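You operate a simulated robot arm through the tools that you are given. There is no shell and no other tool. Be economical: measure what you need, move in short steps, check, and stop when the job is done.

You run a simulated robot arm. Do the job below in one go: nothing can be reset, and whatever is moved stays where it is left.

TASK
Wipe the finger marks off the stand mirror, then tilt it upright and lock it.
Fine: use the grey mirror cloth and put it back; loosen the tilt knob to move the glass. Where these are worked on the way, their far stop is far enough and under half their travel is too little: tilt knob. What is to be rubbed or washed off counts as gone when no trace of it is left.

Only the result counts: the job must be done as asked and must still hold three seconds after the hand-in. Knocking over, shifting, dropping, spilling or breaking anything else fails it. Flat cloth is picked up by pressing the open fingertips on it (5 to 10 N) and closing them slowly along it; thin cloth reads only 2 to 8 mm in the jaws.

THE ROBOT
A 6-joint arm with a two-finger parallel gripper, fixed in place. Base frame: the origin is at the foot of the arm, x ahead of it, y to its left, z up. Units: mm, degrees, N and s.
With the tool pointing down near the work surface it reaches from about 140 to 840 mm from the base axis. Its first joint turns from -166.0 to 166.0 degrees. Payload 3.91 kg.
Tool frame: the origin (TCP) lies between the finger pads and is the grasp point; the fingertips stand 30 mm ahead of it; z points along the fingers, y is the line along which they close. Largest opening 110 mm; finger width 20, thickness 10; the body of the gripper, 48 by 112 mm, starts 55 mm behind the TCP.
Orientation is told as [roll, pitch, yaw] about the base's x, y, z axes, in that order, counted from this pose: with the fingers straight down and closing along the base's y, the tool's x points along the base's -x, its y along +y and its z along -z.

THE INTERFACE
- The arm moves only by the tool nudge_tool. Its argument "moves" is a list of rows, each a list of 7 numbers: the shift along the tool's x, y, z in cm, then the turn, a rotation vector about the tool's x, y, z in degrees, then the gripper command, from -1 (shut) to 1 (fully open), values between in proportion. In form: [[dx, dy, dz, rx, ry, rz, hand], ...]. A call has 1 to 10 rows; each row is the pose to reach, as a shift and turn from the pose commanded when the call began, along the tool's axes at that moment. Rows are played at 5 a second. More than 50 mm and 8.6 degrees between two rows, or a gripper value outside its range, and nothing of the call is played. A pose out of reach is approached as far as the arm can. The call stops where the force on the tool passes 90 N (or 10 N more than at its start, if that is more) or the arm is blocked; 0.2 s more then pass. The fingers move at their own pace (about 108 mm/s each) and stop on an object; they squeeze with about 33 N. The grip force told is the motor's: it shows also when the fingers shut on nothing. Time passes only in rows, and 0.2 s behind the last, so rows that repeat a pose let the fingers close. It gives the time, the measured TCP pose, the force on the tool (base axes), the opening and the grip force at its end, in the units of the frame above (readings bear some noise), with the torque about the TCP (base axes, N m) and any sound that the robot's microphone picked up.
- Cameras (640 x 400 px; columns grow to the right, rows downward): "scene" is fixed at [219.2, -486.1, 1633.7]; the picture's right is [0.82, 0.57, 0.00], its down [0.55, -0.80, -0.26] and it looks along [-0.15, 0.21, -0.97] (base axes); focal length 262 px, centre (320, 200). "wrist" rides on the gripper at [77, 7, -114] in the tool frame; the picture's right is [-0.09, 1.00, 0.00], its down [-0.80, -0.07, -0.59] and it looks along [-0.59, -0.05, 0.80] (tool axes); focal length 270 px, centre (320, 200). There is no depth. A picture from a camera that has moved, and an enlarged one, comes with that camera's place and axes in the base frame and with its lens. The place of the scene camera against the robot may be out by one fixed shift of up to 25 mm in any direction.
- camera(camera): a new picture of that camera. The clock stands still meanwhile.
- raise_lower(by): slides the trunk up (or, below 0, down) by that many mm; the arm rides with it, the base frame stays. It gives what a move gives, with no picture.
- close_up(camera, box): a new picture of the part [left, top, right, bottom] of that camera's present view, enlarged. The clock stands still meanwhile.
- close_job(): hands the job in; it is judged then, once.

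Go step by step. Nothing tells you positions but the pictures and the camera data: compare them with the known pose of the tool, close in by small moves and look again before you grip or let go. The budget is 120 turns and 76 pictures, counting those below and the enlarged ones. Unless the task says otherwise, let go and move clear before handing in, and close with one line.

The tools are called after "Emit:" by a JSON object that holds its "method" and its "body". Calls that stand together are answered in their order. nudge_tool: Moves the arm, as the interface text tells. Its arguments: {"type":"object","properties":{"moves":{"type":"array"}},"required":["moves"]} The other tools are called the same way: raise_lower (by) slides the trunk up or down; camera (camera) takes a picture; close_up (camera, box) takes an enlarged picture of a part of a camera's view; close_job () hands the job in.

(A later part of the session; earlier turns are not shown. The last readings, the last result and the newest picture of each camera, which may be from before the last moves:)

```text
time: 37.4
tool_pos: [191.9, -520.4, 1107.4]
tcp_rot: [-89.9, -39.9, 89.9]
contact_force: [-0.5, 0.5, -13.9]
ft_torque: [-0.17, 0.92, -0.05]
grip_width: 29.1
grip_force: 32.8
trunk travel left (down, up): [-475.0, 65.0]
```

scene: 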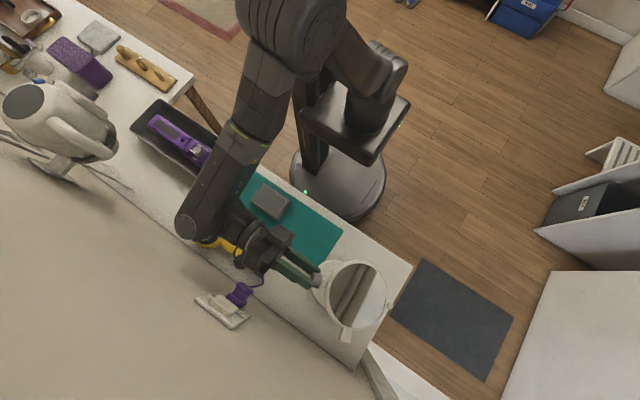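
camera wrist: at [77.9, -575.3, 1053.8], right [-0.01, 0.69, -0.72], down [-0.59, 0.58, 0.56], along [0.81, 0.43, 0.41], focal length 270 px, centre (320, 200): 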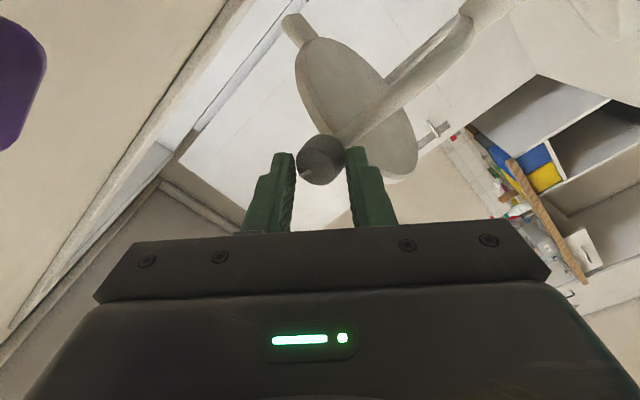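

The gripper is now carrying the stand's weight (about 13 N). I'll lower it back along the same path, slowly.

Emit:
{"method": "nudge_tool", "body": {"moves": [[-0.1, 1, 0, 0, 0, 0, -1], [-0.2, 2, 0, 0, 0, 0, -1], [-0.3, 3, 0, 0, 0, 0, -1]]}}

Emit:
{"method": "camera", "body": {"camera": "wrist"}}

Emit:
{"method": "close_up", "body": {"camera": "scene", "box": [290, 220, 420, 350]}}

```text
time: 38.2
tool_pos: [192.4, -512.5, 1101.8]
tcp_rot: [-90.0, -40.3, 90.1]
contact_force: [-4.4, -0.7, -1.6]
ft_torque: [-0.01, 0.15, -0.02]
grip_width: 28.0
grip_force: 33.0
out of reach, approached as far as the arm can: row 2, 3
trunk travel left (down, up): [-475.0, 65.0]
```

```text
39 pictures are left
camera wrist: at [77.4, -567.0, 1047.0], right [0.0, 0.71, -0.7], down [-0.59, 0.56, 0.57], along [0.8, 0.42, 0.42], focal length 270 px, centre (320, 200)
```

wrist: 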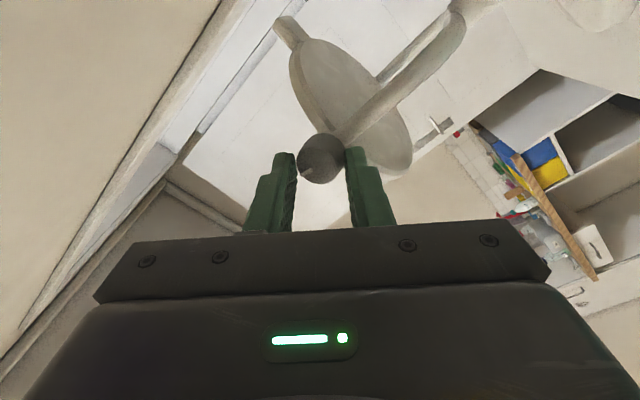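

```text
3.08 times, centred on (355, 285) of scene
camera zoom: at [219.2, -486.1, 1633.7], right [0.82, 0.57, 0.0], down [0.55, -0.8, -0.26], along [-0.15, 0.21, -0.97], focal length 808 px, centre (212, -62)
```

zoom: 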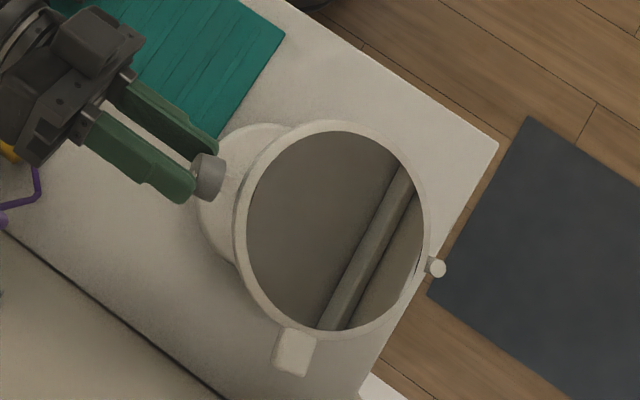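

The stand is tipped about 13° because the knob side is raised, and it has shifted some 30 mm in -y. I'll turn the tool back while lowering, which also restores reach.

Emit:
{"method": "nudge_tool", "body": {"moves": [[0, 0.4, 0, 0, 0, 6, -1], [0, 0.9, 0, 0, 0, 12, -1], [0, 1.4, 0, 0, 0, 18, -1]]}}

Emit:
{"method": "close_up", "body": {"camera": "scene", "box": [290, 220, 420, 350]}}

```text
time: 39.0
tool_pos: [193.3, -503.9, 1090.0]
tcp_rot: [-90.0, -58.0, 89.9]
contact_force: [-2.1, -1.8, -4.9]
ft_torque: [-0.12, 0.36, -0.15]
grip_width: 27.3
grip_force: 33.0
trunk travel left (down, up): [-475.0, 65.0]
```

```text
3.08 times, centred on (355, 285) of scene
camera zoom: at [219.2, -486.1, 1633.7], right [0.82, 0.57, 0.0], down [0.55, -0.8, -0.26], along [-0.15, 0.21, -0.97], focal length 808 px, centre (212, -62)
```

zoom: 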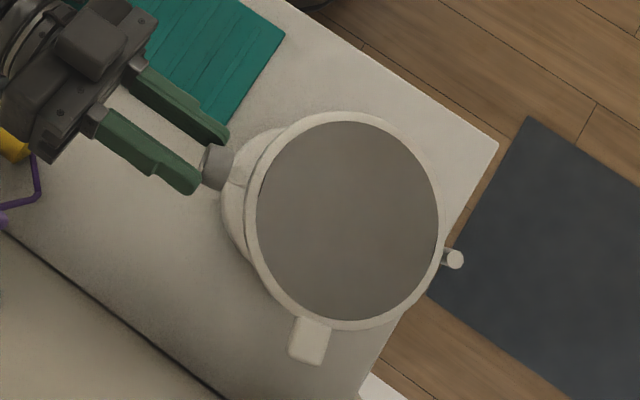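

Emit:
{"method": "nudge_tool", "body": {"moves": [[0.3, 0.8, 0, 0, 0, 0, -1], [0.6, 1.6, 0, 0, 0, 0, -1], [0.8, 2.1, 0, 0, 0, 0, -1], [0.8, 2.1, 0, 0, 0, 0, -1]]}}

Emit:
{"method": "close_up", "body": {"camera": "scene", "box": [290, 220, 420, 350]}}

```text
time: 40.0
tool_pos: [192.6, -490.1, 1073.6]
tcp_rot: [-90.1, -58.0, 90.0]
contact_force: [-4.8, 0.8, 2.5]
ft_torque: [0.03, -0.51, 0.28]
grip_width: 25.6
grip_force: 32.5
trunk travel left (down, up): [-475.0, 65.0]
```

```text
3.08 times, centred on (355, 285) of scene
camera zoom: at [219.2, -486.1, 1633.7], right [0.82, 0.57, 0.0], down [0.55, -0.8, -0.26], along [-0.15, 0.21, -0.97], focal length 808 px, centre (212, -62)
```

zoom: 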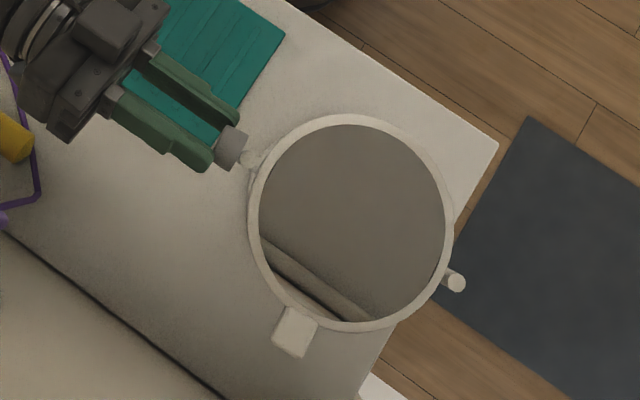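

The stand is back upright, about 10 mm from its original place. I'll release the knob, back off and look at its mark.

Emit:
{"method": "nudge_tool", "body": {"moves": [[0, 0, 0, 0, 0, 0, -0.3], [0, 0, 0, 0, 0, 0, 0], [0, 0, 0, 0, 0, 0, 0.1], [0, 0, -3, 0, 0, 0, 0.1], [0, 0, -5, 0, 0, 0, 0.1]]}}

Emit:
{"method": "camera", "body": {"camera": "wrist"}}

Emit:
{"method": "close_up", "body": {"camera": "scene", "box": [290, 220, 420, 350]}}

```text
time: 41.2
tool_pos: [142.5, -489.8, 1074.6]
tcp_rot: [-90.0, -58.0, 89.9]
contact_force: [-0.5, 0.4, 0.1]
ft_torque: [-0.02, -0.01, -0.01]
grip_width: 60.5
grip_force: 0.2
trunk travel left (down, up): [-475.0, 65.0]
```

```text
35 pictures are left
camera wrist: at [27.6, -523.6, 1003.8], right [0.0, 0.89, -0.45], down [-0.59, 0.36, 0.72], along [0.8, 0.27, 0.53], focal length 270 px, centre (320, 200)
```

wrist: 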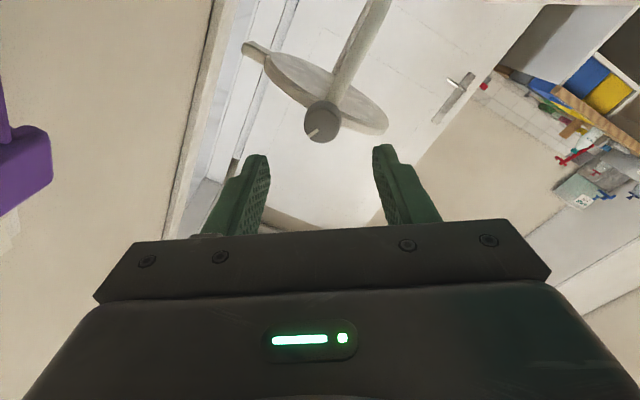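

```text
3.08 times, centred on (355, 285) of scene
camera zoom: at [219.2, -486.1, 1633.7], right [0.82, 0.57, 0.0], down [0.55, -0.8, -0.26], along [-0.15, 0.21, -0.97], focal length 808 px, centre (212, -62)
```

zoom: 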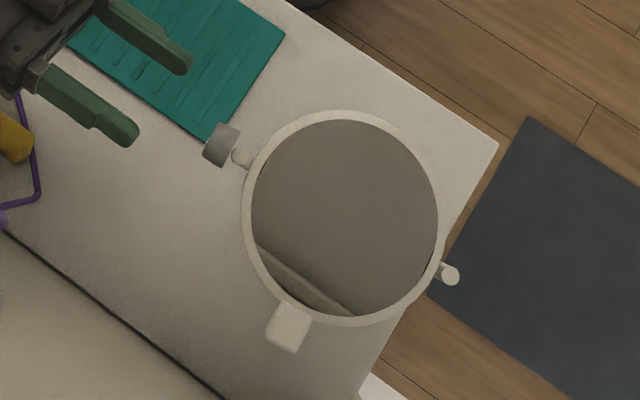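

Emit:
{"method": "close_up", "body": {"camera": "wrist", "box": [230, 0, 400, 150]}}

```text
2.67 times, centred on (315, 75) of wrist
camera zoom: at [27.6, -523.6, 1003.8], right [0.0, 0.89, -0.45], down [-0.59, 0.36, 0.72], along [0.8, 0.27, 0.53], focal length 721 px, centre (333, 533)
```

zoom: 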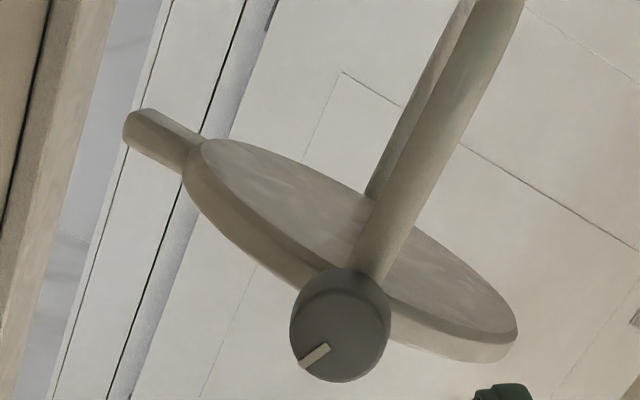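

The knob now reads about +27° from its starting mark. It resisted negative turning and gave way in the positive direction, so positive (clockwise from outside) looks like the free way. I'll re-centre on it and grip again.

Emit:
{"method": "nudge_tool", "body": {"moves": [[0.85, 0.5, 0, 0, 0, 0, 0.1], [0.85, 0.5, 3, 0, 0, 0, 0.1], [0.85, 0.5, 5, 0, 0, 0, 0.1], [0.85, 0.5, 5, 0, 0, 0, 0.1]]}}

Emit:
{"method": "close_up", "body": {"camera": "wrist", "box": [240, 100, 400, 220]}}

```text
time: 42.2
tool_pos: [195.5, -488.9, 1063.3]
tcp_rot: [-90.0, -58.0, 89.9]
contact_force: [0.3, 0.2, 0.1]
ft_torque: [-0.03, -0.01, 0.0]
grip_width: 60.6
grip_force: 0.1
trunk travel left (down, up): [-475.0, 65.0]
```

```text
3.33 times, centred on (320, 160) of wrist
camera zoom: at [80.6, -524.4, 994.0], right [0.0, 0.89, -0.45], down [-0.59, 0.37, 0.72], along [0.8, 0.27, 0.53], focal length 901 px, centre (320, 333)
```

zoom: 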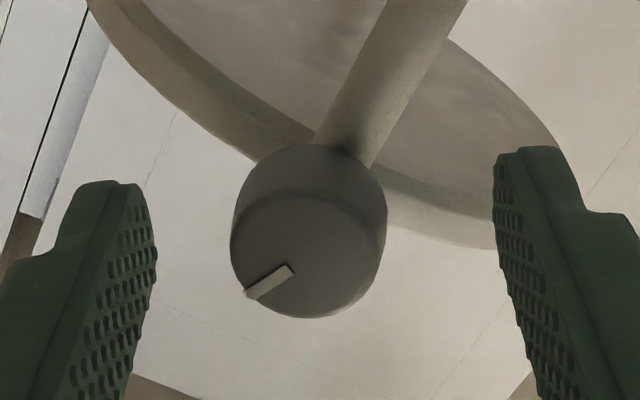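

Emit:
{"method": "nudge_tool", "body": {"moves": [[0, -0.2, 0, 0, 0, 0, -0.2], [0, -0.2, 0, 0, 0, 0, -0.4], [0, -0.2, 0, 0, 0, 0, -0.7], [0, -0.2, 0, 0, 0, 0, -1], [0, -0.2, 0, 0, 0, 0, -1]]}}

Emit:
{"method": "nudge_tool", "body": {"moves": [[0, 0, 0, 0, 0, 8, -1], [0, 0, 0, 0, 0, 16, -1], [0, 0, 0, 0, 0, 24, -1], [0, 0, 0, 0, 0, 32, -1]]}}

Emit:
{"method": "close_up", "body": {"camera": "wrist", "box": [240, 100, 400, 220]}}

```text
time: 43.4
tool_pos: [194.4, -492.2, 1065.2]
tcp_rot: [-90.1, -58.0, 89.8]
contact_force: [-1.0, 2.1, -0.3]
ft_torque: [-0.02, 0.24, 0.38]
grip_width: 26.8
grip_force: 32.7
trunk travel left (down, up): [-475.0, 65.0]
```

```text
time: 44.4
tool_pos: [194.2, -492.3, 1065.3]
tcp_rot: [82.6, -89.8, -82.8]
contact_force: [-0.2, 3.0, 0.1]
ft_torque: [-0.08, 1.0, 0.32]
grip_width: 26.6
grip_force: 33.1
trunk travel left (down, up): [-475.0, 65.0]
```

```text
3.33 times, centred on (320, 160) of wrist
camera zoom: at [79.0, -485.1, 987.5], right [0.0, 1.0, 0.09], down [-0.59, -0.07, 0.8], along [0.8, -0.05, 0.59], focal length 901 px, centre (320, 333)
```

zoom: 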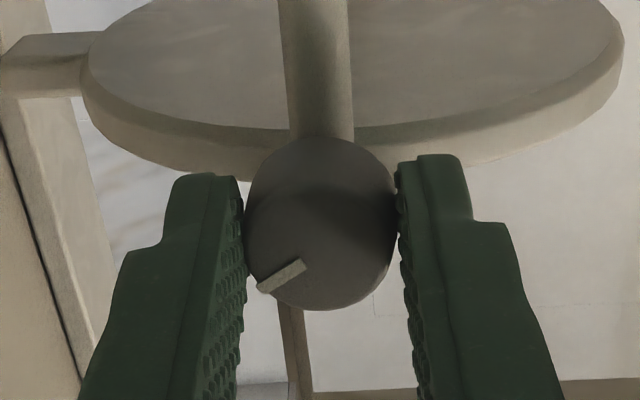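

The knob follows freely in the positive direction, now at about +59°. I'll carry on carefully.

Emit:
{"method": "nudge_tool", "body": {"moves": [[0, 0, 0, 0, 0, 8, -1], [0, 0, 0, 0, 0, 16, -1], [0, 0, 0, 0, 0, 24, -1], [0, 0, 0, 0, 0, 32, -1]]}}

```text
time: 45.4
tool_pos: [193.4, -492.3, 1064.1]
tcp_rot: [90.0, -57.8, -90.2]
contact_force: [2.8, 1.4, -0.3]
ft_torque: [0.0, 0.43, 0.19]
grip_width: 26.0
grip_force: 32.8
trunk travel left (down, up): [-475.0, 65.0]
```

Emit:
{"method": "nudge_tool", "body": {"moves": [[0, 0, 0, 0, 0, 7, -1]]}}

Emit:
{"method": "close_up", "body": {"camera": "wrist", "box": [240, 100, 400, 220]}}

Emit:
{"method": "close_up", "body": {"camera": "scene", "box": [290, 220, 420, 350]}}

```text
time: 45.8
tool_pos: [193.9, -491.3, 1065.7]
tcp_rot: [90.1, -51.0, -90.1]
contact_force: [3.5, 2.1, 0.1]
ft_torque: [0.01, 0.46, 0.2]
grip_width: 25.9
grip_force: 32.8
trunk travel left (down, up): [-475.0, 65.0]
```

```text
3.33 times, centred on (320, 160) of wrist
camera zoom: at [78.6, -437.7, 1009.8], right [0.0, 0.72, 0.7], down [-0.59, -0.56, 0.58], along [0.8, -0.41, 0.43], focal length 901 px, centre (320, 333)
```

zoom: 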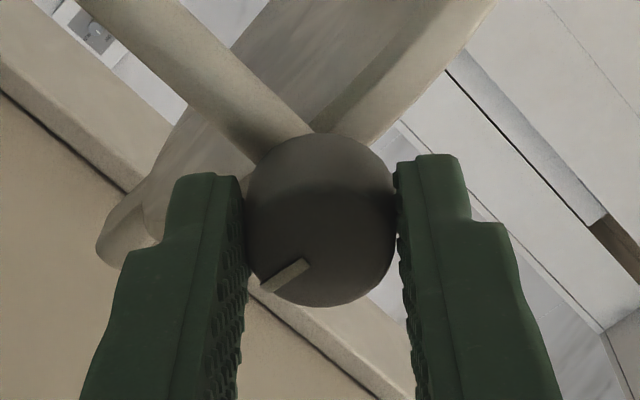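

```text
3.08 times, centred on (355, 285) of scene
camera zoom: at [219.2, -486.1, 1633.7], right [0.82, 0.57, 0.0], down [0.55, -0.8, -0.26], along [-0.15, 0.21, -0.97], focal length 808 px, centre (212, -62)
```

zoom: 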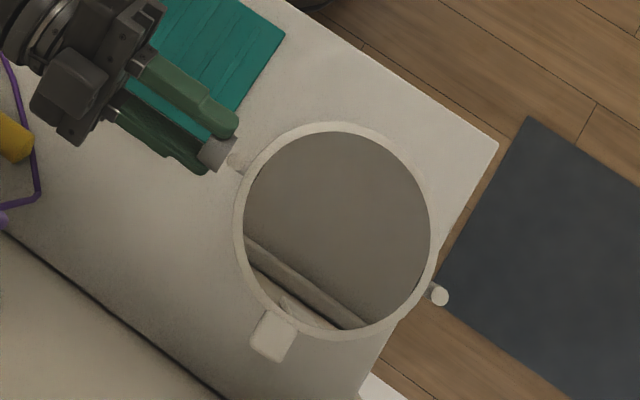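

The knob is at about +98° and still turning freely. I'll open, swing back and regrip to continue to its stop.

Emit:
{"method": "nudge_tool", "body": {"moves": [[0, 0, 0, 0, 0, 0, -0.2], [0, 0, 0, 0, 0, 0, 0], [0, 0, 0, 0, 0, -8.5, 0], [0, 0, 0, 0, 0, -17, 0], [0, 0, 0, 0, 0, -25.5, 0], [0, 0, 0, 0, 0, -34, 0], [0, 0, 0, 0, 0, -42.5, 0], [0, 0, 0, 0, 0, -51, 0], [0, 0, 0, 0, 0, -59.5, 0], [0, 0, 0, 0, 0, -68, 0]]}}

Emit:
{"method": "close_up", "body": {"camera": "wrist", "box": [240, 60, 400, 220]}}

```text
time: 48.0
tool_pos: [193.9, -491.8, 1065.9]
tcp_rot: [-90.0, -60.9, 90.0]
contact_force: [-0.5, -0.6, 0.3]
ft_torque: [0.02, 0.01, 0.01]
grip_width: 55.0
grip_force: 0.1
trunk travel left (down, up): [-475.0, 65.0]
```

```text
2.50 times, centred on (320, 140) of wrist
camera zoom: at [78.9, -522.6, 994.3], right [0.0, 0.91, -0.41], down [-0.59, 0.33, 0.73], along [0.8, 0.24, 0.54], focal length 676 px, centre (320, 350)
```

zoom: 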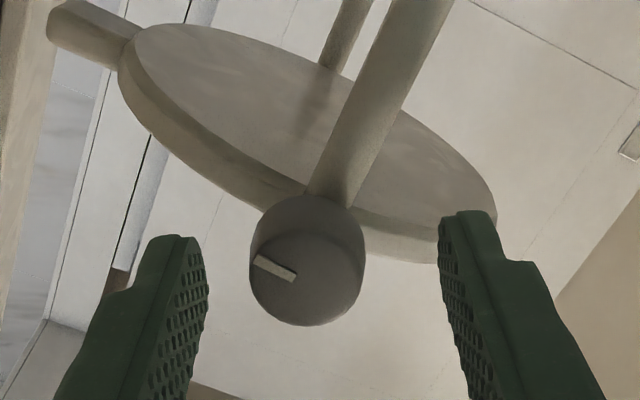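

Emit:
{"method": "nudge_tool", "body": {"moves": [[0, -0.25, 0, 0, 0, 0, -0.2], [0, -0.25, 0, 0, 0, 0, -0.4], [0, -0.25, 0, 0, 0, 0, -0.7], [0, -0.25, 0, 0, 0, 0, -1], [0, -0.25, 0, 0, 0, 0, -1]]}}

Emit:
{"method": "nudge_tool", "body": {"moves": [[0, 0, 0, 0, 0, 8, -1], [0, 0, 0, 0, 0, 16, -1], [0, 0, 0, 0, 0, 24, -1], [0, 0, 0, 0, 0, 32, -1]]}}

Emit:
{"method": "nudge_tool", "body": {"moves": [[0, 0, 0, 0, 0, 8, -1], [0, 0, 0, 0, 0, 16, -1], [0, 0, 0, 0, 0, 24, -1], [0, 0, 0, 0, 0, 32, -1]]}}

Emit:
{"method": "close_up", "body": {"camera": "wrist", "box": [240, 60, 400, 220]}}

```text
time: 49.2
tool_pos: [194.6, -494.3, 1067.1]
tcp_rot: [-89.9, -61.0, 90.0]
contact_force: [0.9, -1.0, 3.2]
ft_torque: [-0.01, -0.03, -0.04]
grip_width: 26.1
grip_force: 33.2
trunk travel left (down, up): [-475.0, 65.0]
```

```text
time: 50.2
tool_pos: [193.7, -493.7, 1066.4]
tcp_rot: [90.7, -86.8, -90.7]
contact_force: [0.9, 0.1, -0.6]
ft_torque: [-0.39, -0.24, -0.01]
grip_width: 26.3
grip_force: 32.6
trunk travel left (down, up): [-475.0, 65.0]
```

```text
time: 51.2
tool_pos: [193.5, -492.5, 1065.4]
tcp_rot: [90.0, -54.9, -90.1]
contact_force: [-0.8, 3.6, 2.0]
ft_torque: [-0.3, 0.11, 0.3]
grip_width: 25.9
grip_force: 33.8
trunk travel left (down, up): [-475.0, 65.0]
```

```text
2.50 times, centred on (320, 140) of wrist
camera zoom: at [77.8, -442.5, 1006.8], right [0.0, 0.76, 0.64], down [-0.59, -0.52, 0.61], along [0.8, -0.38, 0.45], focal length 676 px, centre (320, 350)
```

zoom: 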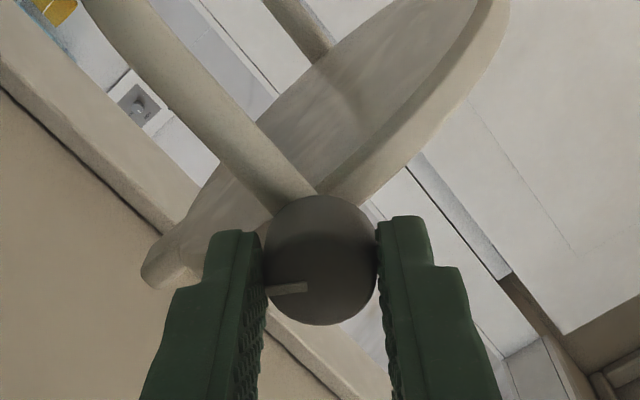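

The knob has reached its far stop, at about +125° with resisting torque. I'll release it, back off and return to the tool-down pose.

Emit:
{"method": "nudge_tool", "body": {"moves": [[0, 0, 0, 0, 0, 0, -0.2], [0, 0, 0, 0, 0, 0, 0.1], [0, 0, -3, 0, 0, 0, 0.1], [0, 0, -6, 0, 0, -6, 0.1], [0, 0, -9, 0, 0, -14, 0], [0, 0, -10, 0, 0, -22, 0], [0, 0, -10, 0, 0, -30, 0], [0, 0, -10, 0, 0, -35, 0]]}}

Emit:
{"method": "close_up", "body": {"camera": "wrist", "box": [200, 0, 440, 150]}}

```text
time: 53.0
tool_pos: [93.1, -493.5, 1067.7]
tcp_rot: [-89.5, -89.9, 89.3]
contact_force: [0.9, 0.0, -0.1]
ft_torque: [-0.02, 0.01, 0.0]
grip_width: 54.8
grip_force: 0.1
trunk travel left (down, up): [-475.0, 65.0]
```

```text
2.67 times, centred on (320, 75) of wrist
camera zoom: at [-21.6, -486.6, 989.5], right [0.0, 1.0, 0.09], down [-0.59, -0.07, 0.8], along [0.8, -0.05, 0.59], focal length 721 px, centre (320, 533)
```

zoom: 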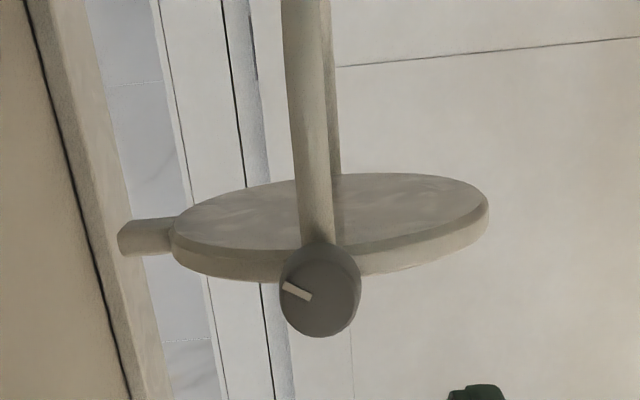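

The glass is still level. I'll swing the tool up and over, pointing down beside the mirror's +y rim, to push that side down.

Emit:
{"method": "nudge_tool", "body": {"moves": [[-4, 0, 0, 0, 8, 0, -0.5], [-8, 0, 0, 0, 16, 0, -1], [-11, 0.5, 1.5, 0, 24, 0, -1], [-12, 1, 4, 0, 32, 0, -1], [-12, 2, 7, 0, 40, 0, -1], [-12, 3, 10, 0, 48, 0, -1], [-12, 4, 13, 0, 56, 0, -1], [-12, 5, 16, 0, 64, 0, -1], [-12, 6, 19, 0, 72, 0, -1], [-12, 7, 22, 0, 80, 0, -1]]}}

Emit:
{"method": "nudge_tool", "body": {"moves": [[0, 0, 0, 0, 5, 0, -1], [0, 0, 0, 0, 10, 0, -1], [0, 0, 0, 0, 10, 0, -1]]}}

Emit:
{"method": "camera", "body": {"camera": "wrist"}}

Emit:
{"method": "close_up", "body": {"camera": "scene", "box": [290, 220, 420, 350]}}

```text
time: 55.2
tool_pos: [314.1, -423.0, 1187.9]
tcp_rot: [0.0, -9.9, -0.1]
contact_force: [-0.4, -0.2, -0.1]
ft_torque: [-0.02, 0.01, -0.05]
grip_width: 0.2
grip_force: 33.2
trunk travel left (down, up): [-475.0, 65.0]
```

```text
time: 56.0
tool_pos: [312.7, -423.0, 1187.1]
tcp_rot: [0.0, 0.1, -0.2]
contact_force: [0.0, 0.3, 0.3]
ft_torque: [-0.02, 0.01, -0.01]
grip_width: 0.0
grip_force: 32.9
trunk travel left (down, up): [-475.0, 65.0]
```

```text
25 pictures are left
camera wrist: at [235.8, -416.0, 1301.9], right [0.09, 1.0, 0.0], down [0.8, -0.07, 0.59], along [0.59, -0.05, -0.8], focal length 270 px, centre (320, 200)
```

wrist: 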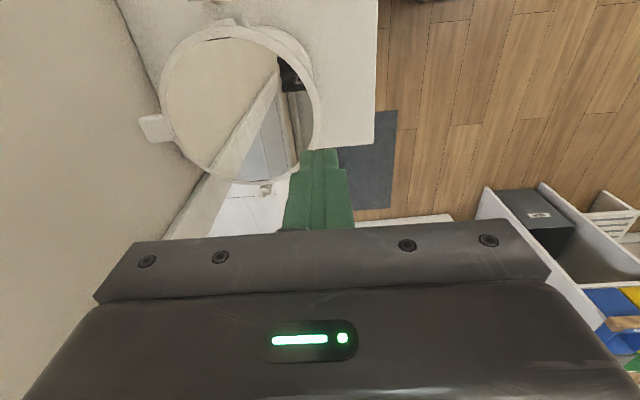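

```text
3.08 times, centred on (355, 285) of scene
camera zoom: at [219.2, -486.1, 1633.7], right [0.82, 0.57, 0.0], down [0.55, -0.8, -0.26], along [-0.15, 0.21, -0.97], focal length 808 px, centre (212, -62)
```

zoom: 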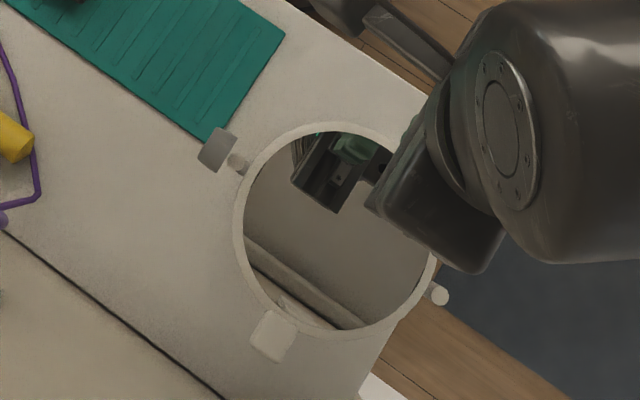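

The mirror centre is about (312,-489,1066) with a radius of 67. I'll roll the tool 45° so it leans over from the robot side, which leaves room for the glass to come upright.

Emit:
{"method": "nudge_tool", "body": {"moves": [[0, 0.3, 1, 7.5, 0, 0, -1], [0, 0.6, 2, 15, 0, 0, -1], [0, 1, 3, 22.5, 0, 0, -1], [0, 1, 4, 30, 0, 0, -1], [0, 1, 5, 37.5, 0, 0, -1], [0, 1, 6, 45, 0, 0, -1], [0, 1, 6, 45, 0, 0, -1]]}}

Emit:
{"method": "camera", "body": {"camera": "wrist"}}

```text
time: 57.6
tool_pos: [313.3, -413.2, 1126.0]
tcp_rot: [-45.0, 0.0, 0.0]
contact_force: [0.2, -0.2, -0.6]
ft_torque: [0.02, -0.03, 0.0]
grip_width: 0.1
grip_force: 33.1
trunk travel left (down, up): [-475.0, 65.0]
```

```text
23 pictures are left
camera wrist: at [236.9, -326.0, 1201.6], right [0.09, 0.7, -0.7], down [0.8, 0.37, 0.47], along [0.59, -0.61, -0.53], focal length 270 px, centre (320, 200)
```

wrist: 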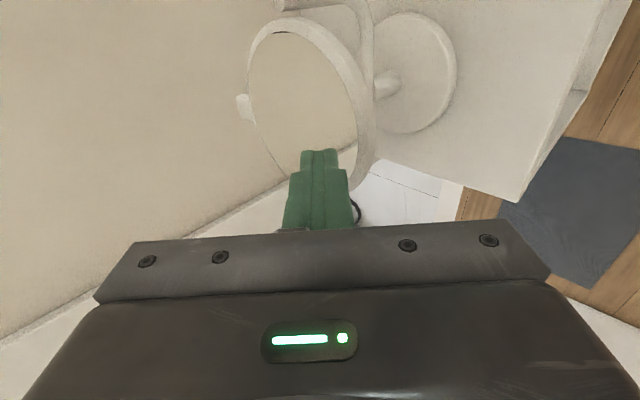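

Emit:
{"method": "nudge_tool", "body": {"moves": [[0, 0.8, 1.0, 0, 0, 0, -1], [0, 1.6, 1.9, 0, 0, 0, -1], [0, 2.0, 2.3, 0, 0, 0, -1], [0, 2.4, 2.7, 0, 0, 0, -1]]}}

Emit:
{"method": "close_up", "body": {"camera": "wrist", "box": [200, 0, 480, 200]}}

```text
time: 58.6
tool_pos: [313.2, -416.8, 1091.4]
tcp_rot: [-45.0, -0.1, 0.0]
contact_force: [0.7, 0.1, -0.5]
ft_torque: [0.0, 0.0, -0.01]
grip_width: 0.0
grip_force: 33.1
trunk travel left (down, up): [-475.0, 65.0]
```

```text
2.00 times, centred on (340, 100) of wrist
camera zoom: at [236.2, -329.9, 1166.8], right [0.09, 0.7, -0.7], down [0.8, 0.37, 0.47], along [0.59, -0.61, -0.53], focal length 541 px, centre (280, 400)
```

zoom: 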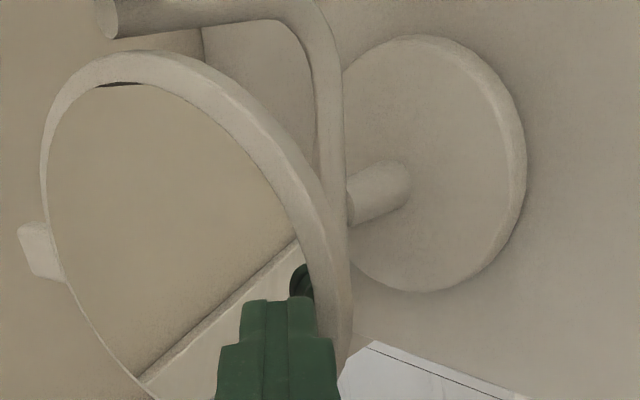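

Emit:
{"method": "nudge_tool", "body": {"moves": [[0, 0.43, 0.38, 0, 0, 0, -1], [0, 0.86, 0.75, 0, 0, 0, -1], [0, 1.1, 1.2, 0, 0, 0, -1], [0, 1.34, 1.63, 0, 0, 0, -1]]}}

Emit:
{"method": "close_up", "body": {"camera": "wrist", "box": [200, 0, 480, 200]}}

```text
time: 59.6
tool_pos: [314.1, -417.9, 1069.6]
tcp_rot: [-45.0, 0.0, -0.1]
contact_force: [-0.1, 0.1, -0.4]
ft_torque: [0.01, -0.02, 0.01]
grip_width: 0.0
grip_force: 33.4
trunk travel left (down, up): [-475.0, 65.0]
```

```text
2.00 times, centred on (340, 100) of wrist
camera zoom: at [235.7, -332.2, 1144.5], right [0.09, 0.7, -0.7], down [0.8, 0.37, 0.47], along [0.59, -0.61, -0.53], focal length 541 px, centre (280, 400)
```

zoom: 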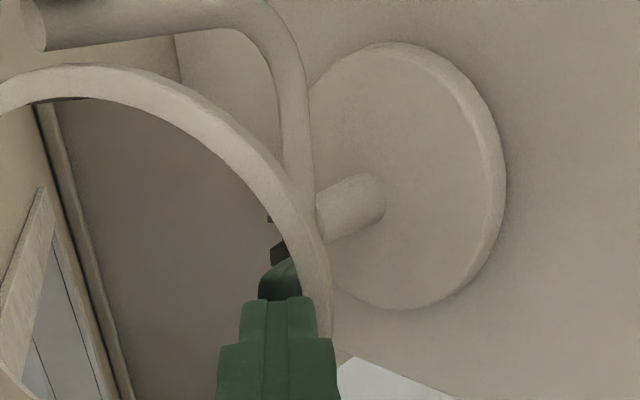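

The reflection is turning, so the glass follows with almost no force. I'll continue along the arc to about 60°.

Emit:
{"method": "nudge_tool", "body": {"moves": [[0, 0.22, 0.8, 0, 0, 0, -1], [0, 0.44, 1.63, 0, 0, 0, -1], [0, 0.6, 2.2, 0, 0, 0, -1], [0, 0.74, 2.8, 0, 0, 0, -1], [0, 0.74, 2.8, 0, 0, 0, -1]]}}

Emit:
{"method": "camera", "body": {"camera": "wrist"}}

Emit:
{"method": "close_up", "body": {"camera": "scene", "box": [290, 220, 420, 350]}}

```text
time: 60.8
tool_pos: [313.0, -432.8, 1043.4]
tcp_rot: [-45.0, 0.0, 0.0]
contact_force: [-0.1, -0.2, 0.0]
ft_torque: [-0.05, 0.01, -0.01]
grip_width: 0.1
grip_force: 32.3
trunk travel left (down, up): [-475.0, 65.0]
```

```text
20 pictures are left
camera wrist: at [235.8, -345.8, 1119.2], right [0.09, 0.7, -0.7], down [0.8, 0.37, 0.47], along [0.59, -0.61, -0.53], focal length 270 px, centre (320, 200)
```

wrist: 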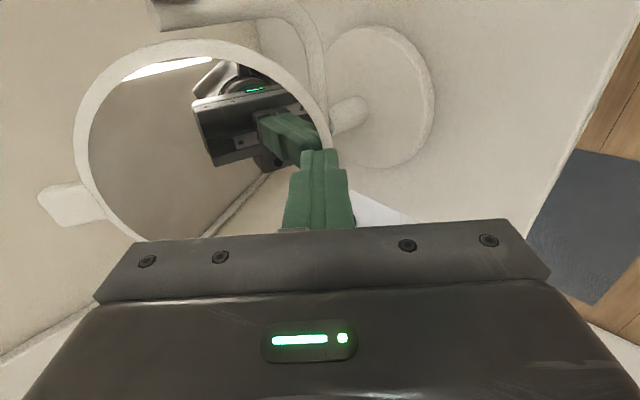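

```text
3.08 times, centred on (355, 285) of scene
camera zoom: at [219.2, -486.1, 1633.7], right [0.82, 0.57, 0.0], down [0.55, -0.8, -0.26], along [-0.15, 0.21, -0.97], focal length 808 px, centre (212, -62)
```

zoom: 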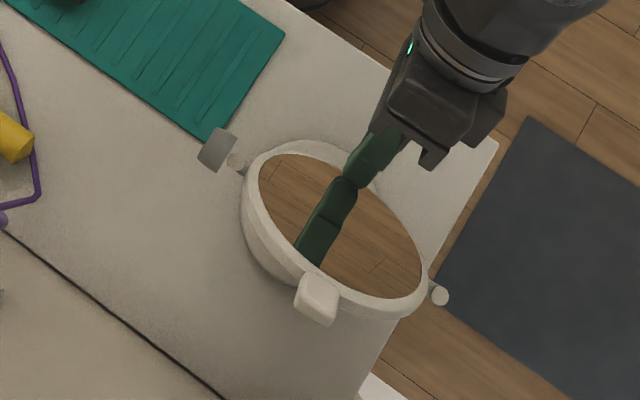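

It works: the mirror is at roughly 60° and the stand hasn't moved. Next I'll push to about 83°.

Emit:
{"method": "nudge_tool", "body": {"moves": [[0, -0.17, 0.5, 0, 0, 0, -1], [0, -0.34, 1.05, 0, 0, 0, -1], [0, -0.5, 1.4, 0, 0, 0, -1], [0, -0.62, 1.67, 0, 0, 0, -1], [0, -0.62, 1.67, 0, 0, 0, -1]]}}

Emit:
{"method": "close_up", "body": {"camera": "scene", "box": [290, 220, 420, 350]}}

Emit:
{"method": "camera", "body": {"camera": "wrist"}}

```text
time: 62.0
tool_pos: [314.1, -449.4, 1037.9]
tcp_rot: [-45.0, -0.1, -0.1]
contact_force: [-0.7, 0.5, -0.9]
ft_torque: [0.01, 0.0, 0.0]
grip_width: 0.0
grip_force: 33.1
trunk travel left (down, up): [-475.0, 65.0]
```

```text
3.08 times, centred on (355, 285) of scene
camera zoom: at [219.2, -486.1, 1633.7], right [0.82, 0.57, 0.0], down [0.55, -0.8, -0.26], along [-0.15, 0.21, -0.97], focal length 808 px, centre (212, -62)
```

zoom: 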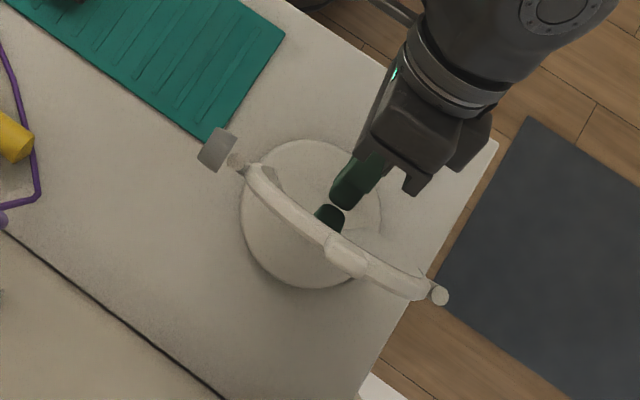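

```text
17 pictures are left
camera wrist: at [236.6, -363.8, 1113.0], right [0.09, 0.7, -0.7], down [0.8, 0.37, 0.47], along [0.59, -0.61, -0.53], focal length 270 px, centre (320, 200)
```

wrist: 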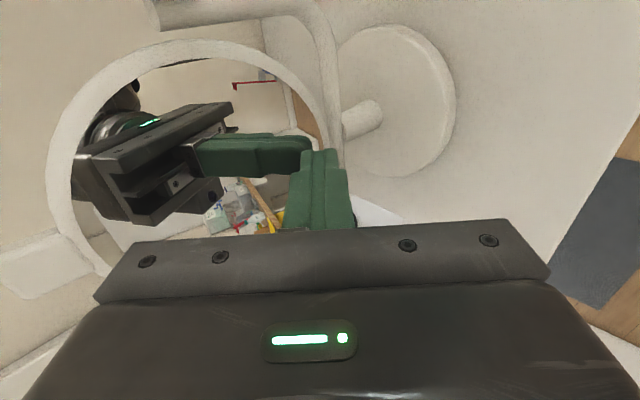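

By the pictures the glass is at about 83 to 86°. I'll push another 5 mm, then retract and check it edge-on from the knob side.

Emit:
{"method": "nudge_tool", "body": {"moves": [[0, -0.18, 0.18, 0, 0, 0, -1], [0, -0.35, 0.35, 0, 0, 0, -1], [0, -0.35, 0.35, 0, 0, 0, -1]]}}

Emit:
{"method": "nudge_tool", "body": {"moves": [[0, 0, -3, 0, 0, 0, -1], [0, 0, -6, 0, 0, 0, -1], [0, 0, -10, -7.5, 0, 0, -1], [0, 0, -14, -15, 0, 0, -1], [0, 0, -18, -22.5, 0, 0, -1], [0, 0, -20, -30, 0, 0, -1], [2, 0, -21, -37.5, 0, 0, -1], [5, 0, -21, -45, 0, 0, -1]]}}

```text
time: 62.8
tool_pos: [313.1, -454.2, 1036.2]
tcp_rot: [-45.0, 0.0, -0.1]
contact_force: [-0.3, 0.8, -0.1]
ft_torque: [0.01, 0.01, -0.02]
grip_width: 0.2
grip_force: 32.8
trunk travel left (down, up): [-475.0, 65.0]
```

```text
time: 64.6
tool_pos: [263.7, -307.4, 1185.5]
tcp_rot: [0.0, 0.0, 0.1]
contact_force: [-0.2, 0.2, 0.6]
ft_torque: [0.02, 0.01, 0.01]
grip_width: 0.2
grip_force: 33.0
trunk travel left (down, up): [-475.0, 65.0]
```

Emit:
{"method": "nudge_tool", "body": {"moves": [[3, -1, 0, 0, -8, 0, -0.5], [6, -2.5, 0, 0, -16, 0, 0], [9, -4, 0, 0, -24, 0, 0], [12, -6, 0, 0, -32, 0, 0], [14.5, -8, 0, 0, -40, 0, 0], [17, -10.5, 0.5, 0, -48, 0, 0], [17, -13.5, 2, 0, -56, 0, 0], [17, -16, 5, 0, -64, 0, 0], [17, -18, 8, 0, -72, 0, 0], [17, -18.6, 11, 0, -80, 0, 0]]}}

Emit:
{"method": "nudge_tool", "body": {"moves": [[0, 0, 0, 0, -5, 0, 0.1], [0, 0, 0, 0, -10, 0, 0.1], [0, 0, 0, 0, -10, 0, 0.1]]}}

Emit:
{"method": "camera", "body": {"camera": "wrist"}}

```text
time: 66.8
tool_pos: [92.5, -494.6, 1075.9]
tcp_rot: [-0.4, -80.0, 0.3]
contact_force: [-0.2, 0.1, -0.2]
ft_torque: [-0.03, 0.0, -0.02]
grip_width: 54.8
grip_force: 0.0
trunk travel left (down, up): [-475.0, 65.0]
```

```text
time: 67.6
tool_pos: [92.9, -492.4, 1075.9]
tcp_rot: [-162.3, -90.0, 162.2]
contact_force: [0.3, -0.1, -0.7]
ft_torque: [-0.01, 0.04, 0.03]
grip_width: 60.5
grip_force: 0.0
trunk travel left (down, up): [-475.0, 65.0]
```

```text
16 pictures are left
camera wrist: at [-21.1, -485.3, 998.6], right [0.0, 1.0, 0.09], down [-0.6, -0.07, 0.8], along [0.8, -0.05, 0.59], focal length 270 px, centre (320, 200)
```

wrist: 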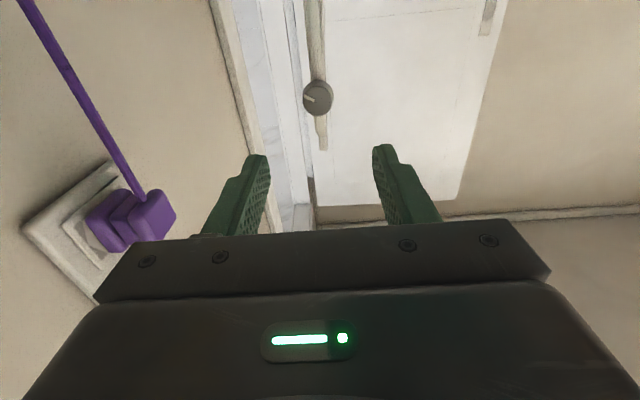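

Emit:
{"method": "close_up", "body": {"camera": "wrist", "box": [270, 0, 370, 160]}}

```text
2.50 times, centred on (320, 80) of wrist
camera zoom: at [-21.1, -485.3, 998.6], right [0.0, 1.0, 0.09], down [-0.6, -0.07, 0.8], along [0.8, -0.05, 0.59], focal length 676 px, centre (320, 500)
```

zoom: 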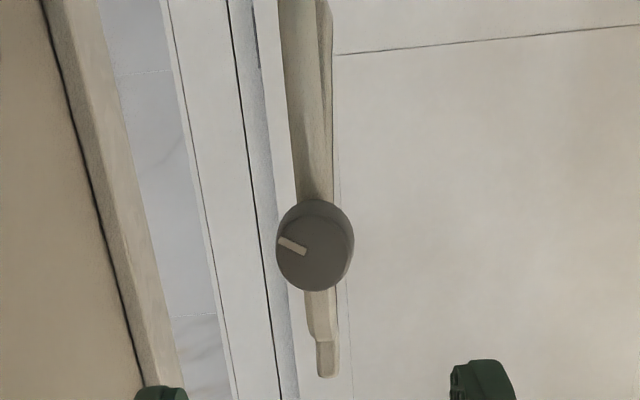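

Emit:
{"method": "close_up", "body": {"camera": "scene", "box": [310, 240, 410, 330]}}

```text
4.44 times, centred on (360, 285) of scene
camera zoom: at [219.2, -486.1, 1633.7], right [0.82, 0.57, 0.0], down [0.55, -0.8, -0.26], along [-0.15, 0.21, -0.97], focal length 1166 px, centre (142, -178)
```

zoom: 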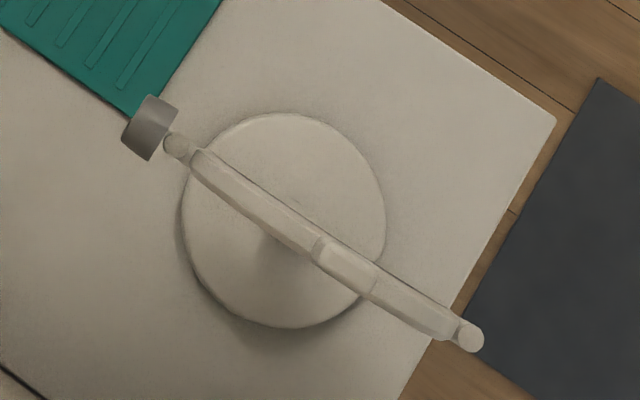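

From two views the glass leans back about 2 to 3°. I'll go back round to the front and push it a last 2 mm before locking.

Emit:
{"method": "nudge_tool", "body": {"moves": [[-3, 0.6, 0, 0, 8, 0, -1], [-6, 2, 0, 0, 16, 0, -1], [-9, 4.5, 0, 0, 24, 0, -1], [-11, 8, 0, 0, 32, 0, -1], [-11, 11, 2, 0, 40, 0, -1], [-11, 14, 5, 0, 48, 0, -1], [-11, 16, 8.5, 0, 56, 0, -1], [-11, 18, 12, 0, 64, 0, -1], [-11, 18.5, 15, 0, 72, 0, -1], [-11, 18.5, 17.1, 0, 80, 0, -1]]}}

Emit:
{"method": "nudge_tool", "body": {"moves": [[0, 0, 0, 0, 5, 0, -1], [0, 0, 0, 0, 10, 0, -1], [0, 0, 0, 0, 10, 0, -1]]}}

```text
time: 69.8
tool_pos: [264.3, -310.6, 1184.4]
tcp_rot: [0.0, -9.9, -0.2]
contact_force: [-0.3, -0.2, 0.0]
ft_torque: [-0.02, -0.01, 0.0]
grip_width: 0.1
grip_force: 33.0
trunk travel left (down, up): [-475.0, 65.0]
```

```text
time: 70.6
tool_pos: [263.5, -306.8, 1186.5]
tcp_rot: [-0.1, 0.1, -0.1]
contact_force: [-0.2, -0.2, 0.9]
ft_torque: [0.01, -0.01, 0.01]
grip_width: 0.1
grip_force: 32.9
trunk travel left (down, up): [-475.0, 65.0]
```

Emit:
{"method": "nudge_tool", "body": {"moves": [[-2, 0, 0, 7.5, 0, 0, -1], [-4, 0, 0, 15, 0, 0, -1], [-5, 0, 0, 22.5, 0, 0, -1], [-5, 0, 0, 30, 0, 0, -1], [-5, 0, 0, 37.5, 0, 0, -1], [-5, 0, 0, 45, 0, 0, -1], [-5, 0, 0, 45, 0, 0, -1]]}}

Emit:
{"method": "nudge_tool", "body": {"moves": [[0, 0, 4, 0, 0, 0, -1], [0, 0, 8, 0, 0, 0, -1], [0, 0, 12, 0, 0, 0, -1], [0, 0, 16, 0, 0, 0, -1], [0, 0, 18.5, 0, 0, 0, -1], [0, 0, 18.5, 0, 0, 0, -1]]}}

```text
time: 72.2
tool_pos: [315.0, -306.9, 1187.4]
tcp_rot: [-45.1, 0.0, 0.0]
contact_force: [1.8, -0.4, -0.9]
ft_torque: [0.03, 0.0, 0.01]
grip_width: 0.0
grip_force: 33.1
trunk travel left (down, up): [-475.0, 65.0]
```

```text
time: 73.6
tool_pos: [311.4, -439.3, 1052.9]
tcp_rot: [-45.0, 0.0, 0.0]
contact_force: [-1.2, 0.0, 0.0]
ft_torque: [0.03, -0.04, 0.01]
grip_width: 0.1
grip_force: 32.8
trunk travel left (down, up): [-475.0, 65.0]
```

Emit:
{"method": "nudge_tool", "body": {"moves": [[0, 0, 1.0, 0, 0, 0, -1], [0, 0, 2.0, 0, 0, 0, -1], [0, 0, 2.45, 0, 0, 0, -1], [0, 0, 2.45, 0, 0, 0, -1]]}}

Emit:
{"method": "nudge_tool", "body": {"moves": [[0, 0, 0, 0, 0, 0, -1]]}}

```text
time: 74.6
tool_pos: [312.8, -454.8, 1038.0]
tcp_rot: [-44.9, 0.0, -0.2]
contact_force: [-1.1, 0.0, -1.0]
ft_torque: [0.02, 0.01, -0.01]
grip_width: 0.0
grip_force: 33.1
trunk travel left (down, up): [-475.0, 65.0]
```

```text
time: 75.0
tool_pos: [312.4, -455.2, 1036.9]
tcp_rot: [-45.0, 0.0, -0.1]
contact_force: [0.4, 0.3, -0.2]
ft_torque: [0.0, -0.01, -0.04]
grip_width: 0.0
grip_force: 33.5
trunk travel left (down, up): [-475.0, 65.0]
```

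Another 1.5 mm in -y, then I'll check by close-up.

Emit:
{"method": "nudge_tool", "body": {"moves": [[0, -0.1, 0.12, 0, 0, 0, -1], [0, -0.1, 0.12, 0, 0, 0, -1]]}}

Emit:
{"method": "nudge_tool", "body": {"moves": [[0, 0, -3, 0, 0, 0, -1], [0, 0, -6, 0, 0, 0, -1], [0, 0, -10, -7.5, 0, 0, -1], [0, 0, -14, -15, 0, 0, -1], [0, 0, -18, -22.5, 0, 0, -1], [0, 0, -20, -30, 0, 0, -1], [2, 0, -21, -37.5, 0, 0, -1], [5, 0, -21, -45, 0, 0, -1]]}}

Emit:
{"method": "close_up", "body": {"camera": "scene", "box": [310, 240, 410, 330]}}

```text
time: 75.6
tool_pos: [313.2, -457.5, 1036.3]
tcp_rot: [-45.0, 0.0, 0.0]
contact_force: [-0.3, -0.3, 0.1]
ft_torque: [0.01, 0.0, -0.02]
grip_width: 0.1
grip_force: 32.9
trunk travel left (down, up): [-475.0, 65.0]
```

```text
time: 77.4
tool_pos: [264.0, -307.9, 1187.1]
tcp_rot: [0.1, -0.1, -0.1]
contact_force: [0.4, 0.5, -0.8]
ft_torque: [0.0, -0.03, -0.03]
grip_width: 0.1
grip_force: 33.3
trunk travel left (down, up): [-475.0, 65.0]
```

```text
4.44 times, centred on (360, 285) of scene
camera zoom: at [219.2, -486.1, 1633.7], right [0.82, 0.57, 0.0], down [0.55, -0.8, -0.26], along [-0.15, 0.21, -0.97], focal length 1166 px, centre (142, -178)
```

zoom: 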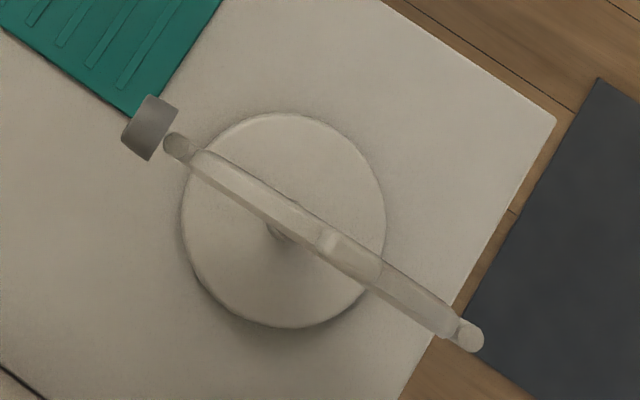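

The glass is now upright within about 1°. I'll go back to the knob to tighten it the other way.

Emit:
{"method": "nudge_tool", "body": {"moves": [[3, -1, 0, 0, -8, 0, -0.5], [6, -2.5, 0, 0, -16, 0, 0], [9, -4, 0, 0, -24, 0, 0], [12, -6, 0, 0, -32, 0, 0], [14.5, -8, 0, 0, -40, 0, 0], [17, -10.5, 0.5, 0, -48, 0, 0], [17, -13.5, 2, 0, -56, 0, 0], [17, -16, 5, 0, -64, 0, 0], [17, -18, 8, 0, -72, 0, 0], [17, -18.6, 11, 0, -80, 0, 0]]}}

Emit:
{"method": "nudge_tool", "body": {"moves": [[0, 0, 0, 0, -5, 4, 0.1], [0, 0, 0, 0, -10, 0, 0.1], [1.1, 0, 0, 0, -10, 0, 0.1], [1.1, 0, 0, 0, -10, 0, 0.1]]}}

Emit:
{"method": "nudge_tool", "body": {"moves": [[0, 0, 0, 0, 0, 8, 0.1], [0, 0, 0, 0, 0, 16, 0.1], [0, 0, 0, 0, 0, 24, 0.1], [0, 0, 2, 0, 0, 30, 0.1], [0, 0, 5, 0, 0, 36, 0.1], [0, 0, 7, 0, 0, 37, 0.1], [0, 0, 7, 0, 0, 37, 0.1]]}}

Emit:
{"method": "close_up", "body": {"camera": "wrist", "box": [240, 60, 400, 220]}}

```text
time: 79.6
tool_pos: [94.0, -495.4, 1072.8]
tcp_rot: [-0.5, -80.0, 0.4]
contact_force: [-0.2, -0.3, 0.0]
ft_torque: [-0.01, -0.04, -0.02]
grip_width: 55.2
grip_force: 0.1
trunk travel left (down, up): [-475.0, 65.0]
```

```text
time: 80.6
tool_pos: [94.5, -494.2, 1062.7]
tcp_rot: [-140.3, -90.0, 140.0]
contact_force: [-0.2, 0.4, -0.4]
ft_torque: [-0.01, 0.01, -0.02]
grip_width: 60.6
grip_force: 0.0
trunk travel left (down, up): [-475.0, 65.0]
```

```text
time: 82.2
tool_pos: [161.4, -493.6, 1066.4]
tcp_rot: [90.0, -53.0, -90.1]
contact_force: [-0.1, -0.6, 1.1]
ft_torque: [-0.01, -0.02, -0.02]
grip_width: 60.3
grip_force: 0.0
trunk travel left (down, up): [-475.0, 65.0]
```

```text
2.50 times, centred on (320, 140) of wrist
camera zoom: at [46.5, -440.7, 1007.9], right [0.0, 0.74, 0.67], down [-0.6, -0.54, 0.6], along [0.8, -0.4, 0.44], focal length 676 px, centre (320, 350)
```

zoom: 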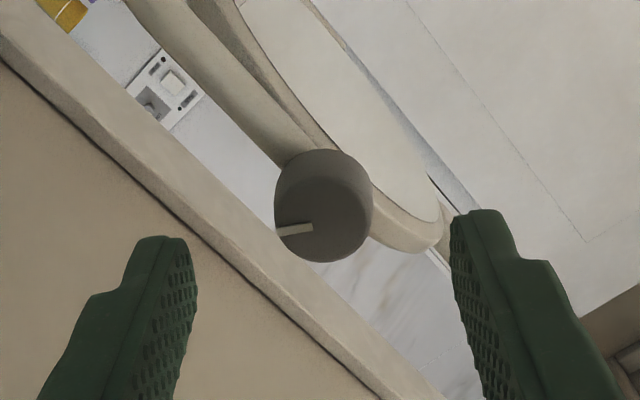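

The knob is well centred. I'll advance, grip and turn it back (negative), staying within the known reach.

Emit:
{"method": "nudge_tool", "body": {"moves": [[0, 0, 1.7, 0, 0, 0, 0.1], [0, 0, 3.3, 0, 0, 0, 0], [0, 0, 3.3, 0, 0, 0, -0.3], [0, 0, 3.3, 0, 0, 0, -0.5], [0, 0, 3.3, 0, 0, 0, -1], [0, 0, 3.3, 0, 0, 0, -1]]}}

Emit:
{"method": "nudge_tool", "body": {"moves": [[0, 0, 0, 0, 0, -8, -1], [0, 0, 0, 0, 0, -16, -1], [0, 0, 0, 0, 0, -24, -1], [0, 0, 0, 0, 0, -32, -1], [0, 0, 0, 0, 0, -40, -1], [0, 0, 0, 0, 0, -48, -1], [0, 0, 0, 0, 0, -56, -1], [0, 0, 0, 0, 0, -64, -1]]}}

Emit:
{"method": "close_up", "body": {"camera": "wrist", "box": [240, 60, 400, 220]}}

```text
time: 83.6
tool_pos: [195.2, -492.7, 1065.8]
tcp_rot: [90.2, -53.1, -90.1]
contact_force: [0.2, 3.4, 4.4]
ft_torque: [-0.05, -0.19, 0.17]
grip_width: 26.5
grip_force: 32.6
trunk travel left (down, up): [-475.0, 65.0]
```

```text
time: 85.4
tool_pos: [194.0, -494.1, 1064.0]
tcp_rot: [-90.1, -62.8, 89.9]
contact_force: [0.6, -0.4, 0.3]
ft_torque: [0.01, -0.41, 0.23]
grip_width: 26.4
grip_force: 32.8
trunk travel left (down, up): [-475.0, 65.0]
```

```text
2.50 times, centred on (320, 140) of wrist
camera zoom: at [80.0, -522.7, 992.2], right [0.0, 0.93, -0.38], down [-0.59, 0.3, 0.75], along [0.8, 0.22, 0.55], focal length 676 px, centre (320, 350)
```

zoom: 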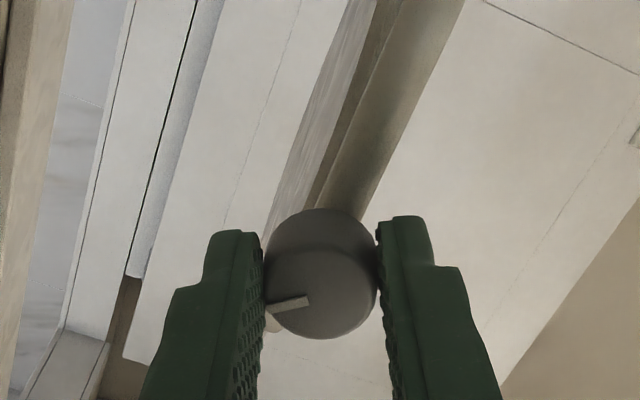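

The knob followed freely. I'll regrip and turn again to its tight stop.

Emit:
{"method": "nudge_tool", "body": {"moves": [[0, 0, 0, 0, 0, 0, -0.2], [0, 0, 0, 0, 0, 0, 0], [0, 0, 0, 0, 0, 8, 0], [0, 0, 0, 0, 0, 16, 0], [0, 0, 0, 0, 0, 24, 0], [0, 0, 0, 0, 0, 32, 0], [0, 0, 0, 0, 0, 40, 0], [0, 0, 0, 0, 0, 48, 0], [0, 0, 0, 0, 0, 56, 0], [0, 0, 0, 0, 0, 60, 0]]}}

Emit:
{"method": "close_up", "body": {"camera": "wrist", "box": [240, 60, 400, 220]}}

```text
time: 87.6
tool_pos: [195.8, -492.9, 1065.9]
tcp_rot: [90.0, -56.9, -90.0]
contact_force: [0.4, -0.7, 0.6]
ft_torque: [0.02, -0.01, 0.01]
grip_width: 54.9
grip_force: 0.1
trunk travel left (down, up): [-475.0, 65.0]
```

```text
2.50 times, centred on (320, 140) of wrist
camera zoom: at [80.9, -445.2, 1003.8], right [0.0, 0.79, 0.62], down [-0.6, -0.5, 0.63], along [0.8, -0.37, 0.47], focal length 676 px, centre (320, 350)
```

zoom: 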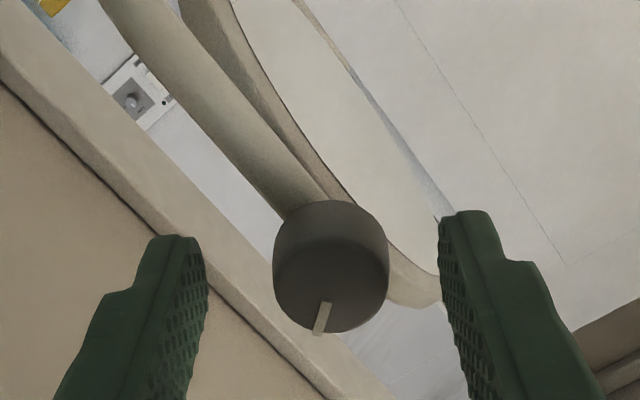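

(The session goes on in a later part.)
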